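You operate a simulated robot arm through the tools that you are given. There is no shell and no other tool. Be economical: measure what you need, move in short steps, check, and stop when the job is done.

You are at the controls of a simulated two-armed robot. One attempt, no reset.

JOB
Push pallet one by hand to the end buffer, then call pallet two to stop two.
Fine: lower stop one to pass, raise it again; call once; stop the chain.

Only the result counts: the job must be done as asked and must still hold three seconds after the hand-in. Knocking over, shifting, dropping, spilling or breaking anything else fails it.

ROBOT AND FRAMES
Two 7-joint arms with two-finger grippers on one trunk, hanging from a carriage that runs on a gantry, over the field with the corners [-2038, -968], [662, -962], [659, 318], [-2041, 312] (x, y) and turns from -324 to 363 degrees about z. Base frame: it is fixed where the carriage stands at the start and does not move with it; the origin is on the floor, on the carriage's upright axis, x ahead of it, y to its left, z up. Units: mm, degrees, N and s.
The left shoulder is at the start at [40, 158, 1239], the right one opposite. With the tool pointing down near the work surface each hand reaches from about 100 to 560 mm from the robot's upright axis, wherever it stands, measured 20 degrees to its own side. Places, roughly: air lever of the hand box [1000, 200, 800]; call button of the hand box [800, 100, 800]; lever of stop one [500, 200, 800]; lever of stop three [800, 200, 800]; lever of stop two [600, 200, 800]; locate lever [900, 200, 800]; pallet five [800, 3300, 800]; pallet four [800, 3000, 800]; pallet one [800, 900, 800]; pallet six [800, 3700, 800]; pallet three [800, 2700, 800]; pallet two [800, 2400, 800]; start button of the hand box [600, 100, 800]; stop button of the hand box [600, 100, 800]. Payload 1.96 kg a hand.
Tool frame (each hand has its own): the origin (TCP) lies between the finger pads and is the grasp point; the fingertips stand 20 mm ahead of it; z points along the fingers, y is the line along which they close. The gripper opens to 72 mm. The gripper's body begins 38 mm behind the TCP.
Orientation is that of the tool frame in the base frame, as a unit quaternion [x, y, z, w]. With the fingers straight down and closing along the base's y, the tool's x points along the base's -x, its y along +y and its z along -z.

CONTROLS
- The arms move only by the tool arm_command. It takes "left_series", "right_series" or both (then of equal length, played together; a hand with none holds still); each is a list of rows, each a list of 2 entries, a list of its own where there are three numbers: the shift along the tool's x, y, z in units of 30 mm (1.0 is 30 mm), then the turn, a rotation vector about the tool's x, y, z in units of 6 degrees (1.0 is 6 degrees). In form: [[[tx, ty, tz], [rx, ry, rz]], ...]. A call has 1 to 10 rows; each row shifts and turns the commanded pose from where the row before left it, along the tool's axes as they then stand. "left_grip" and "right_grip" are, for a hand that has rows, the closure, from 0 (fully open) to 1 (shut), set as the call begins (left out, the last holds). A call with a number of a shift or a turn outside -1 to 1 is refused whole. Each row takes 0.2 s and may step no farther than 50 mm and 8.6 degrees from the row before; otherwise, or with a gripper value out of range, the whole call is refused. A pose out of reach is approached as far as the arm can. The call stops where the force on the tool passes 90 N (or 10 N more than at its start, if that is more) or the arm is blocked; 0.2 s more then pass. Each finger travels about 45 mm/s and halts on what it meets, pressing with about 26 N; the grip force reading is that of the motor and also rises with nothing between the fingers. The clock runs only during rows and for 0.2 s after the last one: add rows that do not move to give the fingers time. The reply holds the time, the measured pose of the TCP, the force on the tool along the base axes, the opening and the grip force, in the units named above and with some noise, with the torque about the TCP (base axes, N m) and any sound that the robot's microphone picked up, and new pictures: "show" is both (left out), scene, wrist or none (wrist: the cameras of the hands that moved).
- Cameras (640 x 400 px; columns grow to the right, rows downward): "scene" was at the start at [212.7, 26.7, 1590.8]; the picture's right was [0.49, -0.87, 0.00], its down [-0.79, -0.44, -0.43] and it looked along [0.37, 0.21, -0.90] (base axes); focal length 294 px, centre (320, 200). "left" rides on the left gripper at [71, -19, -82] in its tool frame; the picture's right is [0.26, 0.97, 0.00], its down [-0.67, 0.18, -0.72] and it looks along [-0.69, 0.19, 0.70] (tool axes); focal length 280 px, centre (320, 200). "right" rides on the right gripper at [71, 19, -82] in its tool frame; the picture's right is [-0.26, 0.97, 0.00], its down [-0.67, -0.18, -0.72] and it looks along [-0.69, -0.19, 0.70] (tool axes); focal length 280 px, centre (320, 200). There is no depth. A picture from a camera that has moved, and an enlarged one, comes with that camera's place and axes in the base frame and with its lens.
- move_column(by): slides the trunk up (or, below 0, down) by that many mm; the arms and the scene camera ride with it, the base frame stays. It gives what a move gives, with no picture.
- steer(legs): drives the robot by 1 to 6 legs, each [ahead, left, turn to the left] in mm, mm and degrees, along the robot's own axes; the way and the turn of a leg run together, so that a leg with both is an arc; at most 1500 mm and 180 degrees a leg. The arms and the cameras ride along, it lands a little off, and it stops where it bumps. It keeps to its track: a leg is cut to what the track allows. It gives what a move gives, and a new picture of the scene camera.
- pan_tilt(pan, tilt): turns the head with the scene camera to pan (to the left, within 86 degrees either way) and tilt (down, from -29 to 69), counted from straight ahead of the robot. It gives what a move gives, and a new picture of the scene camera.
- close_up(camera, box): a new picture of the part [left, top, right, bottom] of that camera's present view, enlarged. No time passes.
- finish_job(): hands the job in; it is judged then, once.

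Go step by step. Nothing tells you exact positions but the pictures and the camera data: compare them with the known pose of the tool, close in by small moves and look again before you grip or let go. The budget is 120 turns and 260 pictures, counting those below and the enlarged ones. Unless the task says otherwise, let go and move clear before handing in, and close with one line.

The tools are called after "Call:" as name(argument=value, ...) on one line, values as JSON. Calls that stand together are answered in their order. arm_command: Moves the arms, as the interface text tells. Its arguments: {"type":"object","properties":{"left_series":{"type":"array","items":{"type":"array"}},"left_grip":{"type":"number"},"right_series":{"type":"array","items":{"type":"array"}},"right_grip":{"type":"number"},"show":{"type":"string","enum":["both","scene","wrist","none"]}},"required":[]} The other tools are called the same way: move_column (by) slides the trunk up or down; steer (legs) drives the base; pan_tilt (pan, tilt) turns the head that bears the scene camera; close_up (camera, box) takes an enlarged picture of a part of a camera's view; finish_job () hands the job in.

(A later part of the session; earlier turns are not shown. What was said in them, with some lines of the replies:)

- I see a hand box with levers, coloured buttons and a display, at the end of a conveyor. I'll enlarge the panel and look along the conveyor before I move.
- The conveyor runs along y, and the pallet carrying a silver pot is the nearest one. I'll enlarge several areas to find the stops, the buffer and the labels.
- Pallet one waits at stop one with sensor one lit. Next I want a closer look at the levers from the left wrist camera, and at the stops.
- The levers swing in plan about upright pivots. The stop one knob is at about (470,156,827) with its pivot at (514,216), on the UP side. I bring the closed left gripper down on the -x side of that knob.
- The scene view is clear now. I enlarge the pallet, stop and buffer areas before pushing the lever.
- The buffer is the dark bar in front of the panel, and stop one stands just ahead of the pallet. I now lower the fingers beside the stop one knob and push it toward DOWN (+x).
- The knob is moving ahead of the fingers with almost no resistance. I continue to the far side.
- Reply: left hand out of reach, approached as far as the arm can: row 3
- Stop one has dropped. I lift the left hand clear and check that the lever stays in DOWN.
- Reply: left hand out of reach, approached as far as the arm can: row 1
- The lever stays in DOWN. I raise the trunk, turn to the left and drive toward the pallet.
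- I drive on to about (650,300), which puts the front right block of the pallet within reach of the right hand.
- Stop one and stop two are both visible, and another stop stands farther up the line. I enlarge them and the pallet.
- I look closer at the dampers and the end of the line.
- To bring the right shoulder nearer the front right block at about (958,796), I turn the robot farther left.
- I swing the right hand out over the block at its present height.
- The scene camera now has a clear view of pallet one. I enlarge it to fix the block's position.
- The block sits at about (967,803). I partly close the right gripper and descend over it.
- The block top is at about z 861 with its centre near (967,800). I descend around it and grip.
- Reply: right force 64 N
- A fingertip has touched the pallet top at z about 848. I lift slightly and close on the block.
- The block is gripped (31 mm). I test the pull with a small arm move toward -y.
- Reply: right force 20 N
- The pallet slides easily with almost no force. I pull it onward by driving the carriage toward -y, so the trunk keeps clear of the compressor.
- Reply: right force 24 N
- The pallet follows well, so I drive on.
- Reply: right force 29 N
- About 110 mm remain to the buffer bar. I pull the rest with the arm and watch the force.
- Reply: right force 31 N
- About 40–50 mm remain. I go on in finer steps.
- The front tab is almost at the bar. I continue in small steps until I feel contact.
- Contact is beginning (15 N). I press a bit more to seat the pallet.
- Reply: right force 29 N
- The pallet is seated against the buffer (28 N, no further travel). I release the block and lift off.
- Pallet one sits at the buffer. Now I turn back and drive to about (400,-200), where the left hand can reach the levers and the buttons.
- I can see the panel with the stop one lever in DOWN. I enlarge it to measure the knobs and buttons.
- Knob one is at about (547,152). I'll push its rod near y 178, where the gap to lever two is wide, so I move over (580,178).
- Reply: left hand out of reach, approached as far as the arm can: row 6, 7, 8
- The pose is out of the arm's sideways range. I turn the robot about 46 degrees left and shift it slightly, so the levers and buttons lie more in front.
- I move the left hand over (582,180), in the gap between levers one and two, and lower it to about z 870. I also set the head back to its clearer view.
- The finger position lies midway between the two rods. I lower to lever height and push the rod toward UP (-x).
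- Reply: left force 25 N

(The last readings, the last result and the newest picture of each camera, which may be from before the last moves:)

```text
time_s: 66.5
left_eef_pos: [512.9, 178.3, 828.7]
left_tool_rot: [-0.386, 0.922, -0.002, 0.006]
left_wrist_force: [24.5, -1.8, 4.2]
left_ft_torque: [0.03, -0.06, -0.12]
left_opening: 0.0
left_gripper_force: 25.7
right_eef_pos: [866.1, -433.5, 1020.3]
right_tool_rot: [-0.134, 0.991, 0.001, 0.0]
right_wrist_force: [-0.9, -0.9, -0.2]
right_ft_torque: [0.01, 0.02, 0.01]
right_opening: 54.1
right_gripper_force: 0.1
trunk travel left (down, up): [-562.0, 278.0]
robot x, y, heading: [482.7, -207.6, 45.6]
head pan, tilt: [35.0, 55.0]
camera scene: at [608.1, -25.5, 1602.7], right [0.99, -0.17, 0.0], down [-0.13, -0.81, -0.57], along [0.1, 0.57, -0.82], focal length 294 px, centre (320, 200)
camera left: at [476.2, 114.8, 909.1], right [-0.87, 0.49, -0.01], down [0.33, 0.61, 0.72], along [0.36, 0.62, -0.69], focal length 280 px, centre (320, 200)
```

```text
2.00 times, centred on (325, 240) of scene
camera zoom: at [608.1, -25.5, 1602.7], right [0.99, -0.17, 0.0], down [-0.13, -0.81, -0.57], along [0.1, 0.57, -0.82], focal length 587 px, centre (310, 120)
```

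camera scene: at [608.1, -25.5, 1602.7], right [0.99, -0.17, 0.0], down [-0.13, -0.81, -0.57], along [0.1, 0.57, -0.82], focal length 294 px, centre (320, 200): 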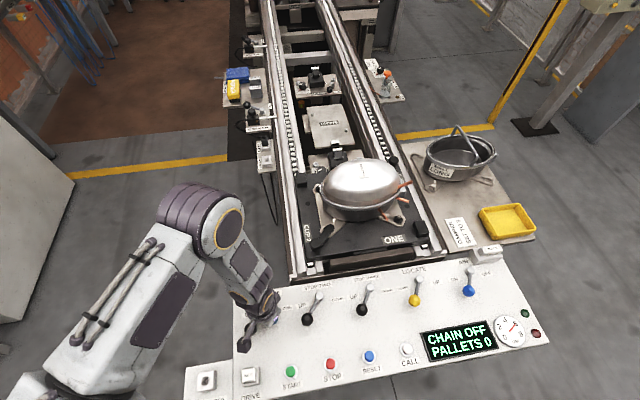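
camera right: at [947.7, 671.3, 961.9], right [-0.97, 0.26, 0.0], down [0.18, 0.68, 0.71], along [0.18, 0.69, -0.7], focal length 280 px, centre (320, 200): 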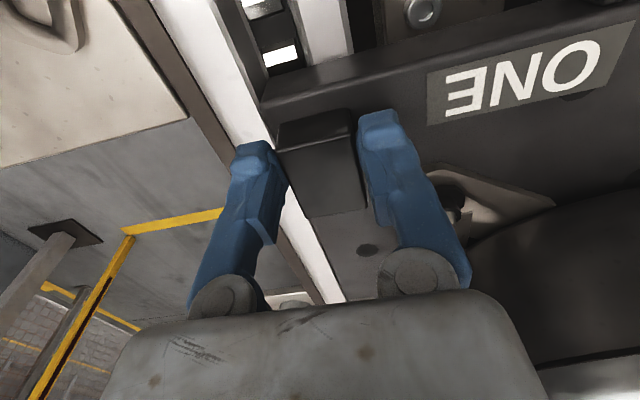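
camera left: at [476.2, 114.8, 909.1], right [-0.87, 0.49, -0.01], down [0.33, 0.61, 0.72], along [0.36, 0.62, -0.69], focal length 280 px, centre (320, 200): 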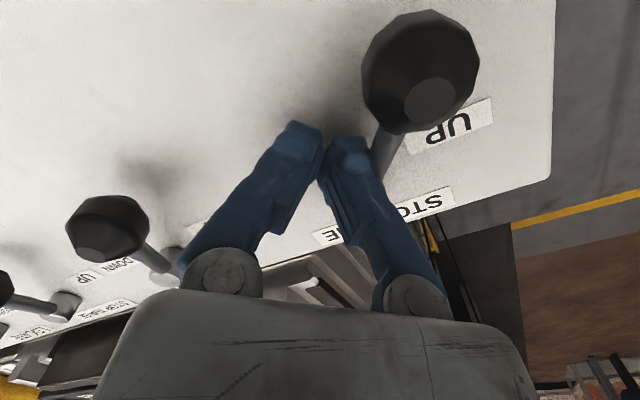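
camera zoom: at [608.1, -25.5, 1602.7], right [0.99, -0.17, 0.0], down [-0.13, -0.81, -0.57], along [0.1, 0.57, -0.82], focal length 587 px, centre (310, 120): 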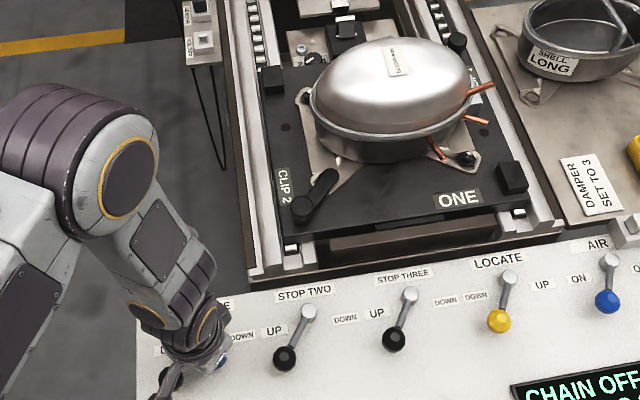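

The lever has reached its end (24 N) and stop one appears raised. I back off, lift, and check.

Call:
arm_command(left_series=[[[-0.3, -0.3, 0], [0, 0, 0]], [[-0.2, -0.2, -0.8], [0, 0, 0]], [[0, 0, -1], [0, 0, 0]], [[0, 0, -1], [0, 0, 0]]], show="wrist")

Call:
close_up(camera="scene", box=[280, 130, 380, 200])

Call:
close_up(camera="scene", box=[220, 250, 550, 400])

```text
time_s: 67.5
left_eef_pos: [525.2, 180.0, 913.8]
left_tool_rot: [-0.387, 0.922, 0.0, -0.001]
left_wrist_force: [0.0, -0.9, -0.3]
left_ft_torque: [-0.03, 0.02, 0.0]
left_opening: 0.0
left_gripper_force: 26.1
right_eef_pos: [858.7, -434.2, 1018.5]
right_tool_rot: [-0.136, 0.991, 0.001, -0.002]
right_wrist_force: [-0.8, -0.1, 0.9]
right_ft_torque: [-0.04, -0.03, 0.01]
right_opening: 53.9
right_gripper_force: 0.1
trunk travel left (down, up): [-562.0, 278.0]
robot x, y, heading: [482.4, -211.1, 45.6]
head pan, tilt: [35.0, 55.0]
camera left: at [490.0, 115.9, 994.7], right [-0.87, 0.49, 0.0], down [0.34, 0.61, 0.71], along [0.35, 0.62, -0.7], focal length 280 px, centre (320, 200)
```

left: 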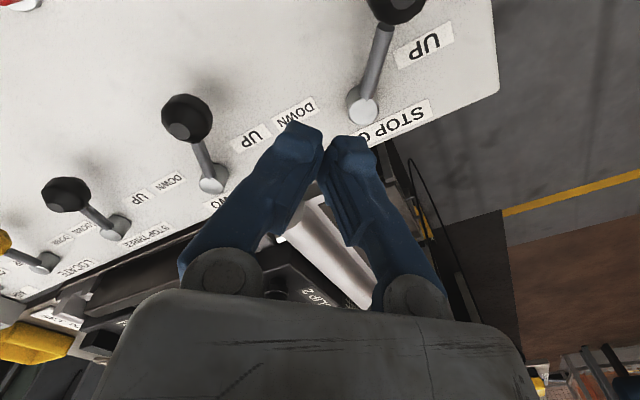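

```text
5.71 times, centred on (330, 165) of scene
camera zoom: at [605.0, -25.2, 1602.1], right [0.99, -0.16, 0.0], down [-0.13, -0.81, -0.57], along [0.09, 0.57, -0.82], focal length 1677 px, centre (263, 400)
```

zoom: 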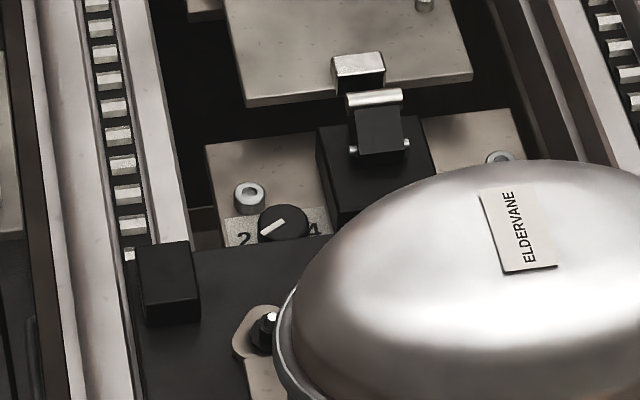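

```text
1.94 times, centred on (385, 325) of scene
camera zoom: at [605.0, -25.2, 1602.1], right [0.99, -0.16, 0.0], down [-0.13, -0.81, -0.57], along [0.09, 0.57, -0.82], focal length 569 px, centre (194, -42)
```

zoom: 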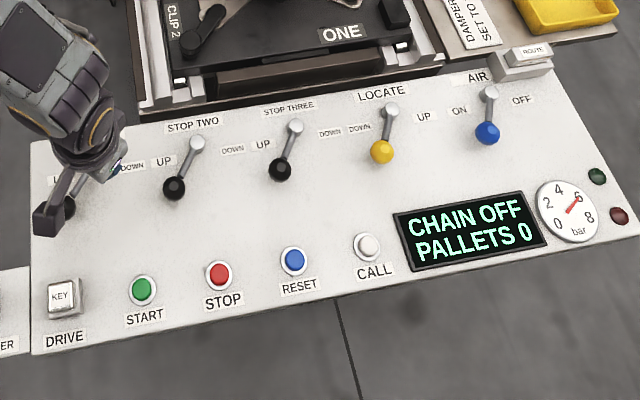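

Stop one is up again, and all the other levers are unchanged. Next I place the closed left fingertips over START at about (553,52).

Call:
arm_command(left_series=[[[0.596, -0.915, 0], [0, 0, 0]], [[0.596, -0.915, 0], [0, 0, 0]], [[0.596, -0.915, 0], [0, 0, 0]], [[0.596, -0.915, 0], [0, 0, 0]], [[0, 0, 0.8], [0, 0, 0]], [[0, 0, 0.8], [0, 0, 0]]], left_grip=1, show="both")

Call:
close_up(camera="scene", box=[230, 300, 430, 400])

```text
time_s: 68.9
left_eef_pos: [552.6, 53.1, 863.2]
left_tool_rot: [-0.388, 0.922, 0.0, 0.0]
left_wrist_force: [-0.6, -0.3, 0.3]
left_ft_torque: [0.01, 0.01, 0.01]
left_opening: 0.0
left_gripper_force: 26.0
right_eef_pos: [859.3, -433.6, 1017.8]
right_tool_rot: [-0.136, 0.991, 0.001, -0.003]
right_wrist_force: [-0.3, 0.3, -1.2]
right_ft_torque: [0.03, -0.01, 0.01]
right_opening: 54.2
right_gripper_force: 0.1
trunk travel left (down, up): [-562.0, 278.0]
robot x, y, heading: [482.4, -210.6, 45.8]
head pan, tilt: [35.0, 55.0]
camera scene: at [605.1, -25.3, 1602.2], right [0.99, -0.16, 0.0], down [-0.13, -0.81, -0.57], along [0.09, 0.57, -0.82], focal length 294 px, centre (320, 200)
camera left: at [517.5, -11.7, 945.3], right [-0.87, 0.49, 0.0], down [0.34, 0.61, 0.72], along [0.35, 0.62, -0.7], focal length 280 px, centre (320, 200)
```

scene: 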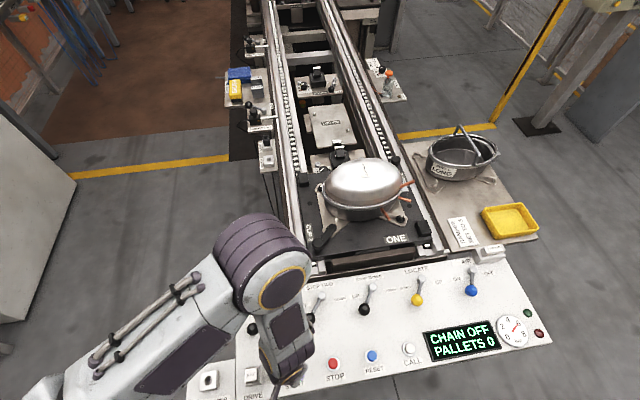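
left: 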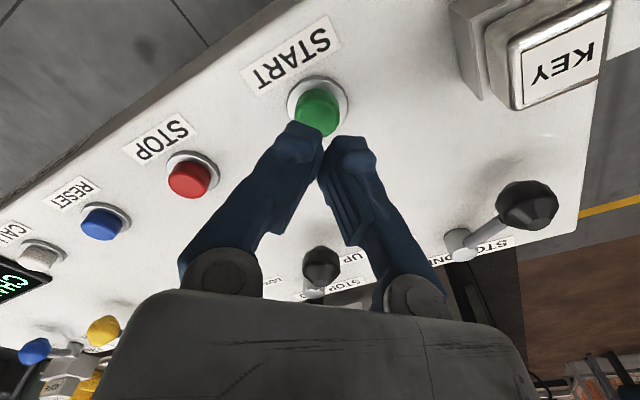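

```text
3.20 times, centred on (330, 350) of scene
camera zoom: at [605.1, -25.3, 1602.2], right [0.99, -0.16, 0.0], down [-0.13, -0.81, -0.57], along [0.09, 0.57, -0.82], focal length 939 px, centre (288, -280)
```

zoom: 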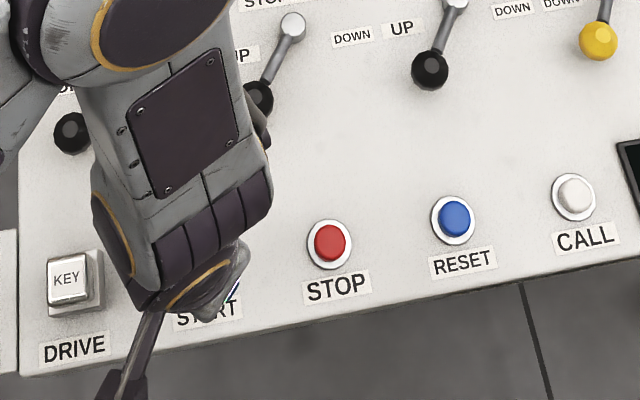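

The tip is centred to within about 4 mm of START. I press it and lift again in one go.

Call:
arm_command(left_series=[[[0.08, -0.08, 0.8], [0, 0, 0]], [[0, 0, 0.25], [0, 0, 0]], [[0, 0, 0.2], [0, 0, 0]], [[0, 0, 0], [0, 0, 0]], [[0, 0, -0.5], [0, 0, 0]], [[0, 0, -0.9], [0, 0, 0]]], show="scene")

Call:
close_up(camera="scene", box=[350, 260, 550, 380])

```text
time_s: 70.3
left_eef_pos: [552.8, 47.6, 869.0]
left_tool_rot: [-0.387, 0.922, 0.0, 0.0]
left_wrist_force: [0.5, 0.5, -0.5]
left_ft_torque: [-0.07, 0.02, -0.01]
left_opening: 0.1
left_gripper_force: 29.9
right_eef_pos: [859.4, -433.9, 1018.6]
right_tool_rot: [-0.136, 0.991, 0.001, -0.002]
right_wrist_force: [0.2, -0.6, 0.3]
right_ft_torque: [0.01, 0.01, 0.04]
right_opening: 53.9
right_gripper_force: 0.1
trunk travel left (down, up): [-562.0, 278.0]
robot x, y, heading: [483.8, -207.6, 45.6]
head pan, tilt: [35.0, 55.0]
heard: click
camera scene: at [605.0, -25.2, 1602.0], right [0.99, -0.16, 0.0], down [-0.13, -0.81, -0.57], along [0.09, 0.57, -0.82], focal length 294 px, centre (320, 200)
```

scene: 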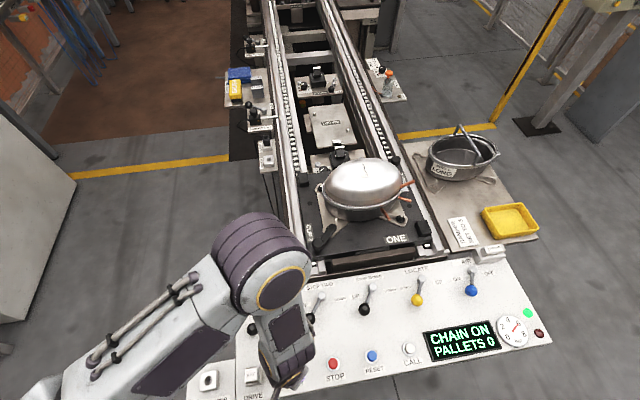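

```text
3.20 times, centred on (450, 320) of scene
camera zoom: at [605.0, -25.2, 1602.0], right [0.99, -0.16, 0.0], down [-0.13, -0.81, -0.57], along [0.09, 0.57, -0.82], focal length 939 px, centre (-96, -184)
```

zoom: 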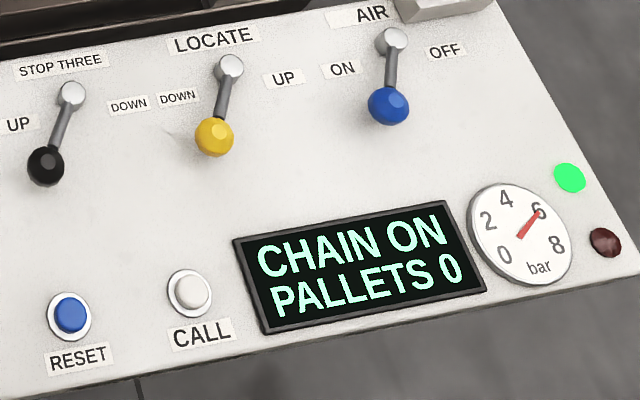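

The chain is ON. I move the left hand over CALL at about (837,52).

Call:
arm_command(left_series=[[[-0.96, -0.953, 0], [0, 0, 0]], [[-0.96, -0.953, 0], [0, 0, 0]], [[-0.96, -0.953, 0], [0, 0, 0]], [[-0.96, -0.953, 0], [0, 0, 0]], [[-0.96, -0.953, 0], [0, 0, 0]], [[-0.96, -0.953, 0], [0, 0, 0]], [[-0.96, -0.953, 0], [0, 0, 0]], [[0, 0, 0], [0, 0, 0]]], show="both")

```text
time_s: 72.1
left_eef_pos: [795.0, 52.6, 867.4]
left_tool_rot: [-0.388, 0.922, -0.001, -0.001]
left_wrist_force: [0.5, 0.1, -0.4]
left_ft_torque: [0.0, 0.02, -0.02]
left_opening: 0.0
left_gripper_force: 29.7
left hand out of reach, approached as far as the arm can: row 7
right_eef_pos: [860.5, -433.3, 1017.2]
right_tool_rot: [-0.136, 0.991, 0.0, -0.002]
right_wrist_force: [1.0, 0.6, 0.2]
right_ft_torque: [-0.02, 0.0, -0.02]
right_opening: 54.2
right_gripper_force: 0.0
trunk travel left (down, up): [-562.0, 278.0]
robot x, y, heading: [487.3, -208.1, 45.5]
head pan, tilt: [35.0, 55.0]
camera scene: at [605.0, -25.2, 1602.1], right [0.99, -0.16, 0.0], down [-0.13, -0.81, -0.57], along [0.09, 0.57, -0.82], focal length 294 px, centre (320, 200)
camera left: at [758.9, -11.3, 949.9], right [-0.87, 0.49, 0.0], down [0.34, 0.61, 0.71], along [0.35, 0.62, -0.7], focal length 280 px, centre (320, 200)
```

scene: 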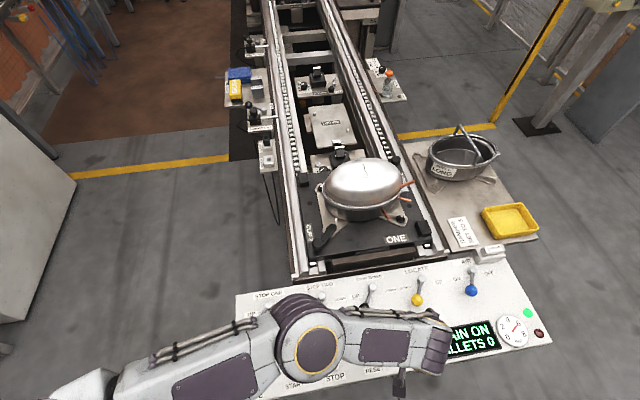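
left: 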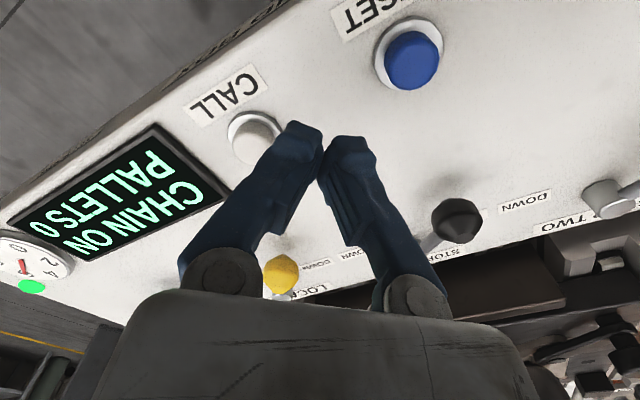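

CALL is at about (836,49) and the hand is 41 mm short of it. I shift the carriage by that amount along x.

Call:
steer(legs=[[45, -45, 0]])

Call:
close_up(camera="left", box=[0, 0, 640, 400])

```text
time_s: 73.1
left_eef_pos: [857.8, 53.0, 867.9]
left_tool_rot: [-0.388, 0.922, -0.001, 0.0]
left_wrist_force: [0.1, 0.6, 0.4]
left_ft_torque: [0.03, 0.01, -0.01]
left_opening: 0.1
left_gripper_force: 30.4
right_eef_pos: [923.9, -434.9, 1019.1]
right_tool_rot: [-0.136, 0.991, 0.001, -0.002]
right_wrist_force: [1.1, -0.1, -0.3]
right_ft_torque: [0.01, -0.02, 0.01]
right_opening: 54.0
right_gripper_force: 0.1
trunk travel left (down, up): [-562.0, 278.0]
robot x, y, heading: [543.4, -204.5, 45.6]
head pan, tilt: [35.0, 55.0]
camera scene: at [668.7, -25.2, 1602.2], right [0.99, -0.16, 0.0], down [-0.13, -0.81, -0.57], along [0.09, 0.57, -0.82], focal length 294 px, centre (320, 200)
```

scene: 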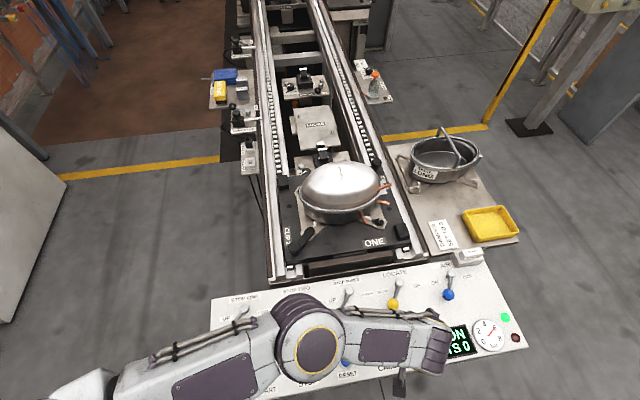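

```text
1.00 times, centred on (320, 200) of left (not enlarged: the box is as wide or as high as the picture)
camera zoom: at [823.0, -11.3, 950.1], right [-0.87, 0.49, 0.0], down [0.34, 0.61, 0.72], along [0.35, 0.62, -0.7], focal length 280 px, centre (320, 200)
```

zoom: 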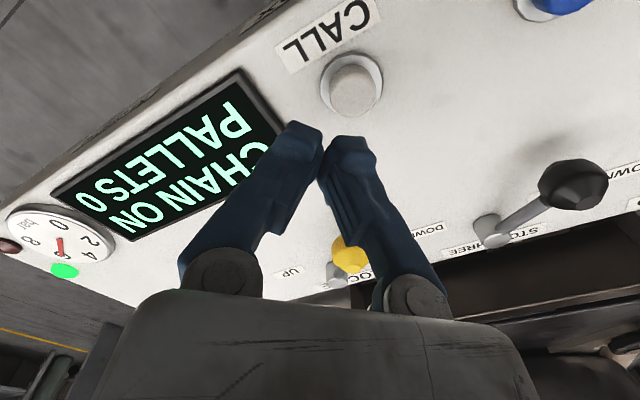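

Now the hand is about 20 mm past CALL. I correct the position before pressing.

Call:
arm_command(left_series=[[[0.54, 0.4, 0], [0, 0, 0]], [[0, 0, 0], [0, 0, 0]]], show="wrist")

```text
time_s: 73.7
left_eef_pos: [837.5, 49.5, 866.5]
left_tool_rot: [-0.387, 0.922, 0.0, 0.0]
left_wrist_force: [0.4, 0.4, 0.0]
left_ft_torque: [-0.01, -0.04, 0.01]
left_opening: 0.1
left_gripper_force: 29.9
right_eef_pos: [923.1, -434.7, 1019.0]
right_tool_rot: [-0.136, 0.991, 0.001, -0.002]
right_wrist_force: [0.5, 0.5, -0.3]
right_ft_torque: [0.02, 0.01, -0.02]
right_opening: 54.1
right_gripper_force: 0.2
trunk travel left (down, up): [-562.0, 278.0]
robot x, y, heading: [545.3, -207.6, 45.7]
head pan, tilt: [35.0, 55.0]
camera left: at [802.6, -13.7, 949.3], right [-0.87, 0.49, 0.0], down [0.34, 0.61, 0.72], along [0.35, 0.62, -0.7], focal length 280 px, centre (320, 200)
```

left: 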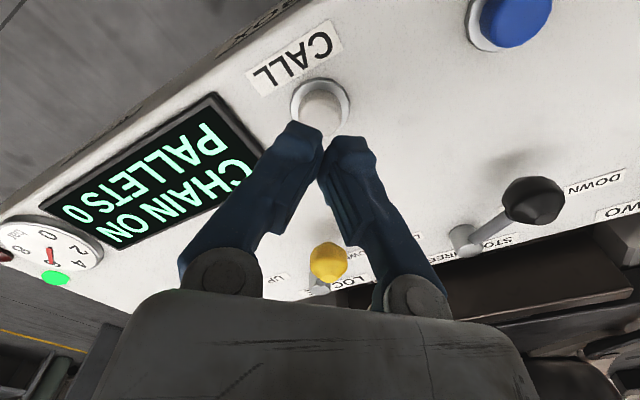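

The hand is lined up as it was for START. I press CALL once and lift.

Call:
arm_command(left_series=[[[0, 0, 0.8], [0, 0, 0]], [[0, 0, 0.3], [0, 0, 0]], [[0, 0, 0.25], [0, 0, 0]], [[0, 0, 0], [0, 0, 0]], [[0, 0, -0.5], [0, 0, 0]], [[0, 0, -0.9], [0, 0, 0]]], show="both")

```text
time_s: 75.1
left_eef_pos: [837.6, 48.8, 870.2]
left_tool_rot: [-0.388, 0.922, 0.0, -0.001]
left_wrist_force: [0.2, -0.6, -0.5]
left_ft_torque: [-0.01, 0.0, -0.02]
left_opening: 0.0
left_gripper_force: 29.5
right_eef_pos: [924.1, -433.9, 1018.3]
right_tool_rot: [-0.136, 0.991, 0.001, -0.002]
right_wrist_force: [-0.6, 0.9, -0.9]
right_ft_torque: [0.0, -0.02, 0.0]
right_opening: 54.1
right_gripper_force: 0.1
trunk travel left (down, up): [-562.0, 278.0]
robot x, y, heading: [545.5, -207.6, 45.5]
head pan, tilt: [35.0, 55.0]
heard: click
camera scene: at [668.4, -25.2, 1602.1], right [0.99, -0.16, 0.0], down [-0.13, -0.81, -0.57], along [0.09, 0.57, -0.82], focal length 294 px, centre (320, 200)
camera left: at [802.7, -15.2, 951.6], right [-0.87, 0.49, 0.0], down [0.34, 0.61, 0.72], along [0.35, 0.62, -0.7], focal length 280 px, centre (320, 200)
```

scene: 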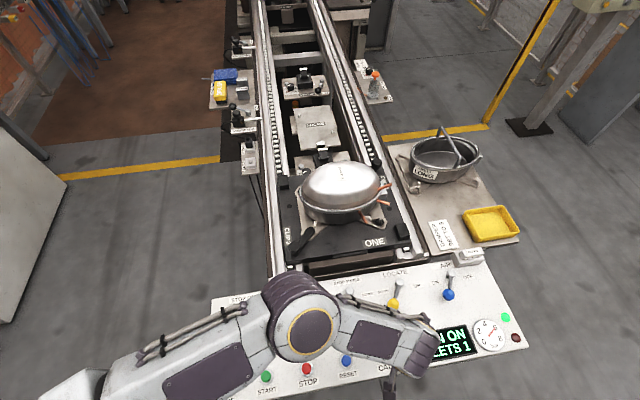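
left: 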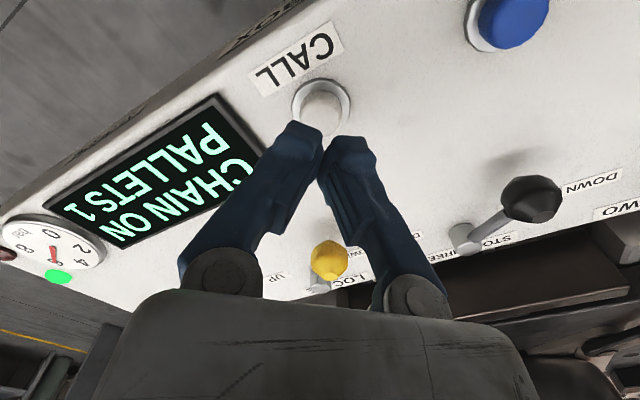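

The display shows PALLETS 1, so the call was taken. I move over STOP at about (648,51) and tilt the head up to watch pallet two arrive.

Call:
arm_command(left_series=[[[0.88, 0.91, 0], [0, 0, 0]], [[0.88, 0.91, 0], [0, 0, 0]], [[0.88, 0.91, 0], [0, 0, 0]], [[0.88, 0.91, 0], [0, 0, 0]], [[0.88, 0.91, 0], [0, 0, 0]]], show="wrist")

Call:
pan_tilt(pan=40, tilt=35)

```text
time_s: 76.3
left_eef_pos: [647.0, 53.3, 869.9]
left_tool_rot: [-0.387, 0.922, 0.0, 0.0]
left_wrist_force: [-0.3, 0.0, -0.3]
left_ft_torque: [0.01, -0.02, 0.01]
left_opening: 0.1
left_gripper_force: 29.7
right_eef_pos: [922.7, -433.4, 1017.5]
right_tool_rot: [-0.136, 0.991, 0.001, -0.002]
right_wrist_force: [1.2, -0.1, -0.6]
right_ft_torque: [0.01, 0.01, -0.03]
right_opening: 54.2
right_gripper_force: 0.1
trunk travel left (down, up): [-562.0, 278.0]
robot x, y, heading: [542.7, -210.2, 45.6]
head pan, tilt: [35.0, 55.0]
camera left: at [611.7, -12.2, 951.9], right [-0.87, 0.49, 0.0], down [0.34, 0.61, 0.72], along [0.35, 0.62, -0.7], focal length 280 px, centre (320, 200)
```

left: 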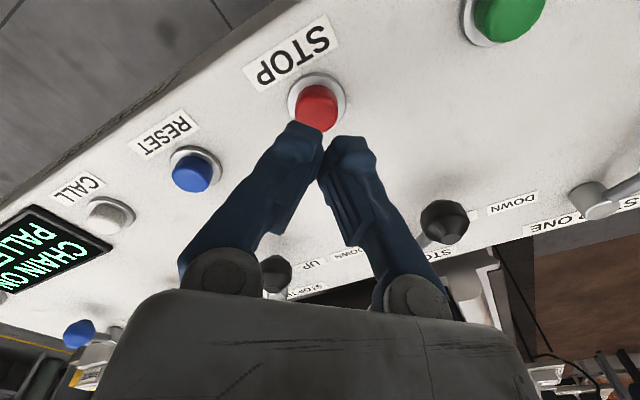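

```text
time_s: 77.1
left_eef_pos: [646.9, 51.8, 870.4]
left_tool_rot: [-0.388, 0.922, 0.0, 0.0]
left_wrist_force: [0.4, 0.5, -0.3]
left_ft_torque: [-0.01, 0.01, 0.01]
left_opening: 0.1
left_gripper_force: 29.6
right_eef_pos: [923.1, -434.5, 1018.6]
right_tool_rot: [-0.135, 0.991, 0.001, -0.002]
right_wrist_force: [0.4, 0.0, -0.3]
right_ft_torque: [0.0, -0.03, -0.01]
right_opening: 54.2
right_gripper_force: 0.0
trunk travel left (down, up): [-562.0, 278.0]
robot x, y, heading: [544.0, -207.0, 45.7]
head pan, tilt: [40.0, 35.0]
camera scene: at [663.4, -8.6, 1630.3], right [1.0, -0.08, 0.0], down [-0.04, -0.57, -0.82], along [0.06, 0.82, -0.57], focal length 294 px, centre (320, 200)
```

scene: 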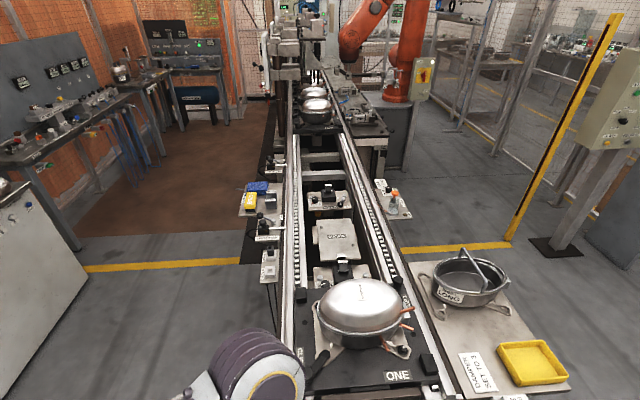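

Pallet two may be moving down the line. I wait in place and look again.

Call:
arm_command(left_series=[[[0, 0, 0], [0, 0, 0]], [[0, 0, 0], [0, 0, 0]], [[0, 0, 0], [0, 0, 0]], [[0, 0, 0], [0, 0, 0]], [[0, 0, 0], [0, 0, 0]], [[0, 0, 0], [0, 0, 0]], [[0, 0, 0], [0, 0, 0]], [[0, 0, 0], [0, 0, 0]]], show="scene")

```text
time_s: 78.9
left_eef_pos: [647.2, 53.0, 870.0]
left_tool_rot: [-0.387, 0.922, 0.0, 0.0]
left_wrist_force: [-0.2, 1.1, -0.4]
left_ft_torque: [0.02, 0.0, -0.02]
left_opening: 0.1
left_gripper_force: 29.0
right_eef_pos: [922.8, -433.3, 1018.8]
right_tool_rot: [-0.135, 0.991, 0.0, -0.002]
right_wrist_force: [0.1, -0.3, 0.0]
right_ft_torque: [0.01, -0.01, 0.01]
right_opening: 54.2
right_gripper_force: 0.1
trunk travel left (down, up): [-562.0, 278.0]
robot x, y, heading: [542.9, -208.5, 45.6]
head pan, tilt: [40.0, 35.0]
camera scene: at [663.3, -8.6, 1630.4], right [1.0, -0.08, 0.0], down [-0.04, -0.57, -0.82], along [0.06, 0.82, -0.57], focal length 294 px, centre (320, 200)
```

scene: 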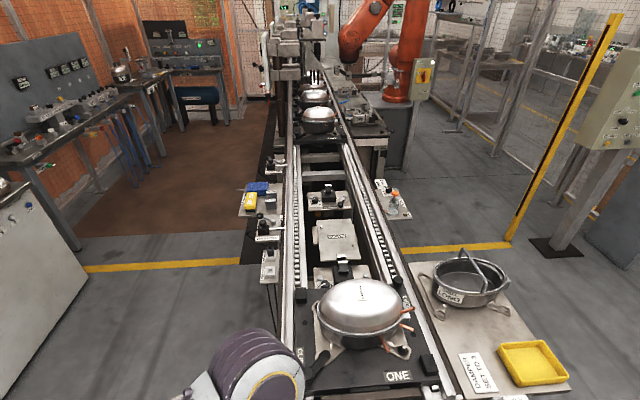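

Pallet two is coming. I keep waiting and watching.

Call:
arm_command(left_series=[[[0, 0, 0], [0, 0, 0]], [[0, 0, 0], [0, 0, 0]], [[0, 0, 0], [0, 0, 0]], [[0, 0, 0], [0, 0, 0]], [[0, 0, 0], [0, 0, 0]], [[0, 0, 0], [0, 0, 0]], [[0, 0, 0], [0, 0, 0]], [[0, 0, 0], [0, 0, 0]], [[0, 0, 0], [0, 0, 0]], [[0, 0, 0], [0, 0, 0]]], show="scene")

Call:
arm_command(left_series=[[[0, 0, 0], [0, 0, 0]], [[0, 0, 0], [0, 0, 0]], [[0, 0, 0], [0, 0, 0]], [[0, 0, 0], [0, 0, 0]], [[0, 0, 0], [0, 0, 0]], [[0, 0, 0], [0, 0, 0]], [[0, 0, 0], [0, 0, 0]], [[0, 0, 0], [0, 0, 0]], [[0, 0, 0], [0, 0, 0]], [[0, 0, 0], [0, 0, 0]]], show="scene")

```text
time_s: 81.1
left_eef_pos: [647.1, 51.1, 869.9]
left_tool_rot: [-0.388, 0.922, 0.0, 0.0]
left_wrist_force: [0.1, 0.0, -0.2]
left_ft_torque: [0.0, 0.01, -0.02]
left_opening: 0.0
left_gripper_force: 29.5
right_eef_pos: [923.7, -432.3, 1016.7]
right_tool_rot: [-0.135, 0.991, 0.001, -0.001]
right_wrist_force: [0.4, 0.3, -0.9]
right_ft_torque: [0.0, 0.0, 0.0]
right_opening: 53.9
right_gripper_force: 0.0
trunk travel left (down, up): [-562.0, 278.0]
robot x, y, heading: [543.2, -202.6, 45.6]
head pan, tilt: [40.0, 35.0]
camera scene: at [663.3, -8.6, 1630.4], right [1.0, -0.08, 0.0], down [-0.04, -0.57, -0.82], along [0.06, 0.82, -0.57], focal length 294 px, centre (320, 200)
```

scene: 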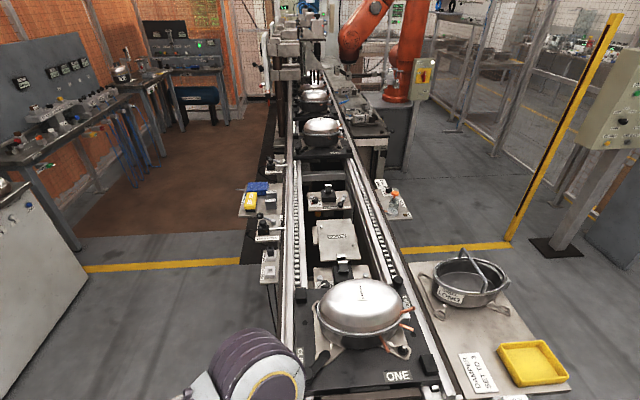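

```text
time_s: 83.3
left_eef_pos: [647.7, 51.0, 869.9]
left_tool_rot: [-0.387, 0.922, -0.001, 0.0]
left_wrist_force: [-0.7, -0.1, -0.1]
left_ft_torque: [0.02, 0.01, -0.01]
left_opening: 0.0
left_gripper_force: 29.7
right_eef_pos: [922.9, -433.5, 1018.0]
right_tool_rot: [-0.135, 0.991, 0.001, -0.001]
right_wrist_force: [-0.6, 0.5, 0.3]
right_ft_torque: [0.02, 0.01, -0.02]
right_opening: 54.1
right_gripper_force: 0.1
trunk travel left (down, up): [-562.0, 278.0]
robot x, y, heading: [546.8, -208.6, 45.5]
head pan, tilt: [40.0, 35.0]
camera scene: at [663.3, -8.6, 1630.4], right [1.0, -0.08, 0.0], down [-0.04, -0.57, -0.82], along [0.06, 0.82, -0.57], focal length 294 px, centre (320, 200)
```

scene: 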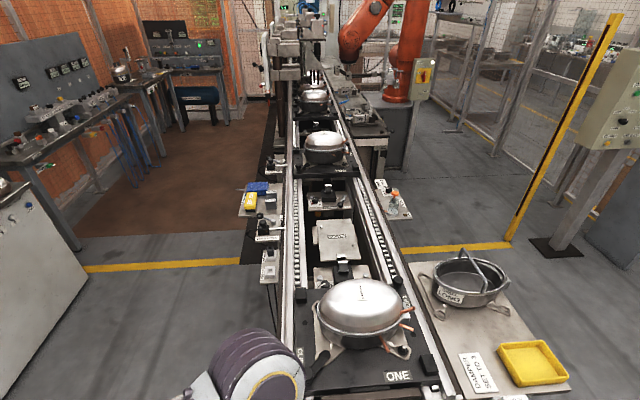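

It travels slowly and steadily, so I wait longer.

Call:
arm_command(left_series=[[[0, 0, 0], [0, 0, 0]], [[0, 0, 0], [0, 0, 0]], [[0, 0, 0], [0, 0, 0]], [[0, 0, 0], [0, 0, 0]], [[0, 0, 0], [0, 0, 0]], [[0, 0, 0], [0, 0, 0]], [[0, 0, 0], [0, 0, 0]], [[0, 0, 0], [0, 0, 0]], [[0, 0, 0], [0, 0, 0]], [[0, 0, 0], [0, 0, 0]]], show="none")

Call:
arm_command(left_series=[[[0, 0, 0], [0, 0, 0]], [[0, 0, 0], [0, 0, 0]], [[0, 0, 0], [0, 0, 0]], [[0, 0, 0], [0, 0, 0]], [[0, 0, 0], [0, 0, 0]], [[0, 0, 0], [0, 0, 0]], [[0, 0, 0], [0, 0, 0]], [[0, 0, 0], [0, 0, 0]], [[0, 0, 0], [0, 0, 0]], [[0, 0, 0], [0, 0, 0]]], show="scene")

Call:
arm_command(left_series=[[[0, 0, 0], [0, 0, 0]], [[0, 0, 0], [0, 0, 0]], [[0, 0, 0], [0, 0, 0]], [[0, 0, 0], [0, 0, 0]], [[0, 0, 0], [0, 0, 0]], [[0, 0, 0], [0, 0, 0]], [[0, 0, 0], [0, 0, 0]], [[0, 0, 0], [0, 0, 0]], [[0, 0, 0], [0, 0, 0]], [[0, 0, 0], [0, 0, 0]]], show="scene")

```text
time_s: 85.5
left_eef_pos: [646.9, 52.0, 869.5]
left_tool_rot: [-0.387, 0.922, 0.0, 0.001]
left_wrist_force: [0.1, 0.6, -0.1]
left_ft_torque: [0.01, 0.0, -0.02]
left_opening: 0.0
left_gripper_force: 29.3
right_eef_pos: [922.6, -434.2, 1017.3]
right_tool_rot: [-0.135, 0.991, 0.0, -0.002]
right_wrist_force: [0.5, 0.6, 0.5]
right_ft_torque: [0.01, 0.03, -0.05]
right_opening: 53.8
right_gripper_force: 0.1
trunk travel left (down, up): [-562.0, 278.0]
robot x, y, heading: [545.1, -208.0, 45.3]
head pan, tilt: [40.0, 35.0]
```

```text
time_s: 87.7
left_eef_pos: [648.2, 51.9, 869.9]
left_tool_rot: [-0.388, 0.922, 0.0, 0.0]
left_wrist_force: [-1.2, 1.1, -0.1]
left_ft_torque: [-0.02, -0.02, -0.03]
left_opening: 0.0
left_gripper_force: 29.1
right_eef_pos: [923.6, -433.5, 1018.2]
right_tool_rot: [-0.135, 0.991, 0.001, -0.002]
right_wrist_force: [-0.4, -0.1, 0.8]
right_ft_torque: [0.0, 0.05, 0.02]
right_opening: 54.0
right_gripper_force: 0.1
trunk travel left (down, up): [-562.0, 278.0]
robot x, y, heading: [546.6, -204.3, 45.2]
head pan, tilt: [40.0, 35.0]
camera scene: at [663.3, -8.6, 1630.4], right [1.0, -0.08, 0.0], down [-0.04, -0.57, -0.82], along [0.06, 0.82, -0.57], focal length 294 px, centre (320, 200)
```

scene: 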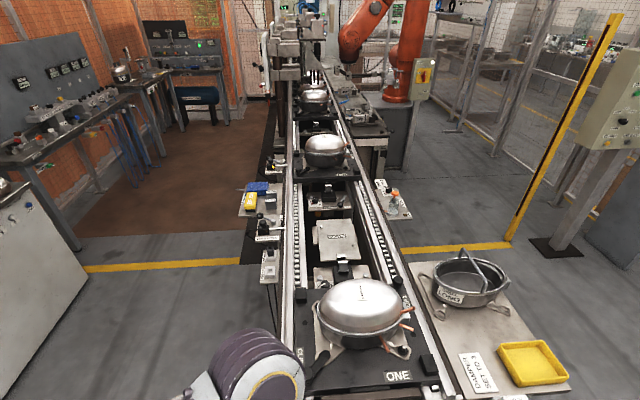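

```text
time_s: 89.9
left_eef_pos: [647.9, 52.0, 870.2]
left_tool_rot: [-0.387, 0.922, 0.0, 0.0]
left_wrist_force: [-0.5, -0.2, 0.3]
left_ft_torque: [0.0, -0.03, -0.03]
left_opening: 0.0
left_gripper_force: 29.2
right_eef_pos: [924.3, -432.7, 1018.6]
right_tool_rot: [-0.136, 0.991, 0.0, -0.002]
right_wrist_force: [-0.5, -0.7, 0.2]
right_ft_torque: [0.0, -0.02, 0.02]
right_opening: 54.2
right_gripper_force: 0.1
trunk travel left (down, up): [-562.0, 278.0]
robot x, y, heading: [551.7, -206.6, 45.4]
head pan, tilt: [40.0, 35.0]
camera scene: at [663.3, -8.6, 1630.4], right [1.0, -0.08, 0.0], down [-0.04, -0.57, -0.82], along [0.06, 0.82, -0.57], focal length 294 px, centre (320, 200)
```

scene: 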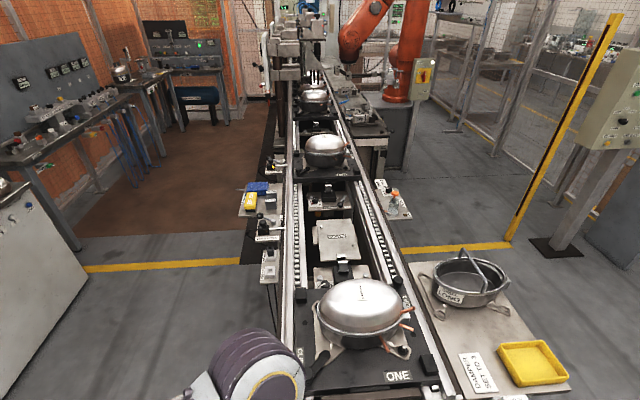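

It looks as if pallet two has come to rest at stop two. I zoom in to confirm.

Call:
close_up(camera="scene", box=[230, 100, 420, 220])

Call:
close_up(camera="scene", box=[260, 0, 420, 110])

```text
3.33 times, centred on (325, 160) of scene
camera zoom: at [663.3, -8.6, 1630.4], right [1.0, -0.08, 0.0], down [-0.04, -0.57, -0.82], along [0.06, 0.82, -0.57], focal length 978 px, centre (303, 333)
```

zoom: 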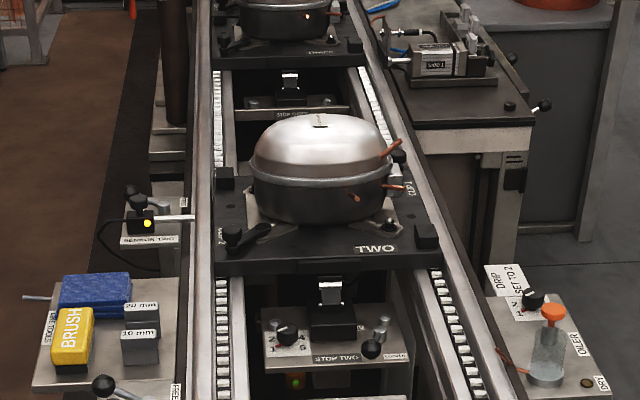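

```text
3.64 times, centred on (340, 55) of scene
camera zoom: at [663.3, -8.6, 1630.4], right [1.0, -0.08, 0.0], down [-0.04, -0.57, -0.82], along [0.06, 0.82, -0.57], focal length 1068 px, centre (247, 727)
```

zoom: 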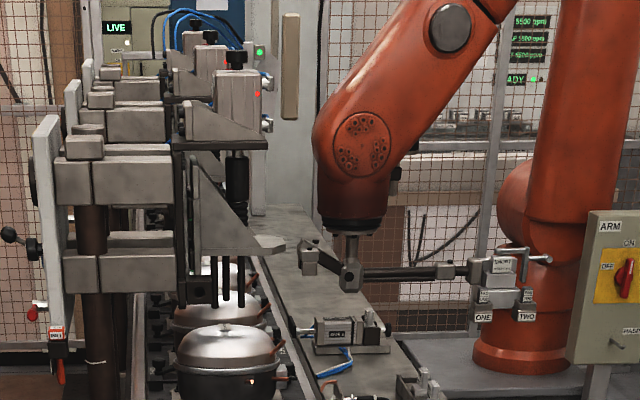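

Pallet two rests at stop two with sensor two lit, and stop three has caught pallet three. I press STOP now.

Call:
arm_command(left_series=[[[0.06, -0.06, 0.8], [0, 0, 0]], [[0, 0, 0.35], [0, 0, 0]], [[0, 0, 0.3], [0, 0, 0]], [[0, 0, 0], [0, 0, 0]], [[0, 0, -0.6], [0, 0, 0]], [[0, 0, -1], [0, 0, 0]], [[0, 0, -1], [0, 0, 0]], [[0, 0, -1], [0, 0, 0]], [[0, 0, -1], [0, 0, 0]]], show="wrist")

Call:
pan_tilt(pan=35, tilt=52)

```text
time_s: 91.9
left_eef_pos: [646.6, 48.2, 965.2]
left_tool_rot: [-0.387, 0.922, 0.001, -0.001]
left_wrist_force: [0.1, -0.4, -0.7]
left_ft_torque: [0.02, 0.01, -0.04]
left_opening: 0.1
left_gripper_force: 29.7
right_eef_pos: [923.9, -434.3, 1018.6]
right_tool_rot: [-0.136, 0.991, 0.001, -0.002]
right_wrist_force: [-0.5, 0.7, 0.1]
right_ft_torque: [-0.03, -0.01, 0.0]
right_opening: 53.7
right_gripper_force: 0.1
trunk travel left (down, up): [-562.0, 278.0]
robot x, y, heading: [546.9, -210.0, 45.5]
head pan, tilt: [40.0, 35.0]
heard: click
camera left: at [611.6, -15.1, 1047.1], right [-0.87, 0.49, 0.0], down [0.34, 0.61, 0.72], along [0.35, 0.62, -0.7], focal length 280 px, centre (320, 200)
```

left: 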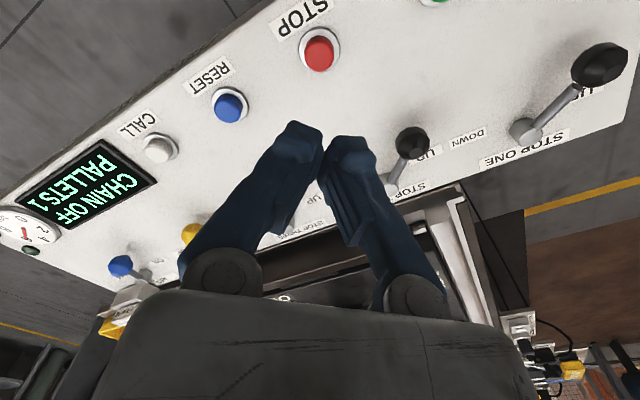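

```text
time_s: 92.7
left_eef_pos: [646.0, 49.1, 964.5]
left_tool_rot: [-0.388, 0.922, 0.0, 0.0]
left_wrist_force: [-0.7, -0.3, 0.3]
left_ft_torque: [-0.01, -0.02, -0.02]
left_opening: 0.0
left_gripper_force: 29.3
right_eef_pos: [922.8, -433.6, 1020.2]
right_tool_rot: [-0.135, 0.991, 0.0, -0.001]
right_wrist_force: [0.2, 0.4, -0.1]
right_ft_torque: [-0.04, 0.02, 0.01]
right_opening: 53.9
right_gripper_force: 0.1
trunk travel left (down, up): [-562.0, 278.0]
robot x, y, heading: [546.1, -207.4, 45.3]
head pan, tilt: [35.0, 52.0]
camera scene: at [668.8, -22.2, 1606.0], right [0.99, -0.16, 0.0], down [-0.13, -0.78, -0.62], along [0.1, 0.61, -0.79], focal length 294 px, centre (320, 200)
```

scene: 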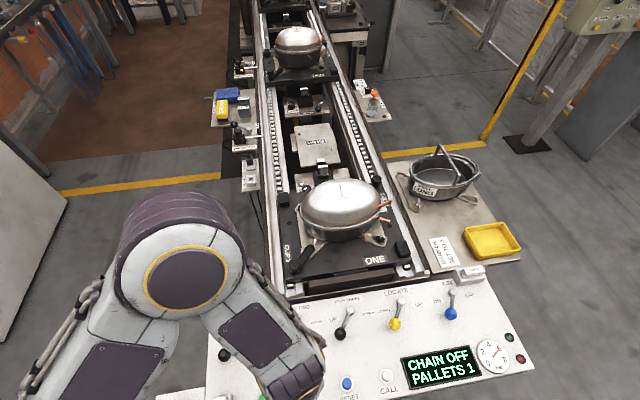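

The chain is OFF and the display shows PALLETS 1. I make a last check that pallet one is at the buffer and stop one is up.

Call:
close_up(camera="scene", box=[250, 140, 430, 300])

```text
2.50 times, centred on (340, 220) of scene
camera zoom: at [668.8, -22.2, 1606.0], right [0.99, -0.16, 0.0], down [-0.13, -0.78, -0.62], along [0.1, 0.61, -0.79], focal length 734 px, centre (270, 150)
```

zoom: 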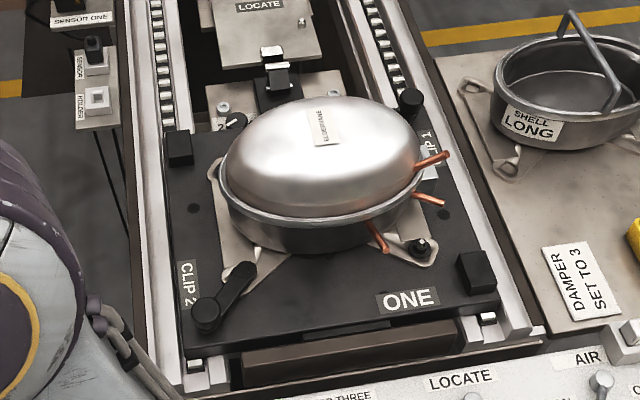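

Pallet one is against the buffer, stop one is up, pallet two is at stop two, the chain is off, and both hands are clear. I hand the job in.

Call:
finish_job()

```text
The job is handed in.
```

The job is handed in: pallet one is at the end buffer, stop one is raised again, one call brought pallet two to stop two, and the chain is stopped.
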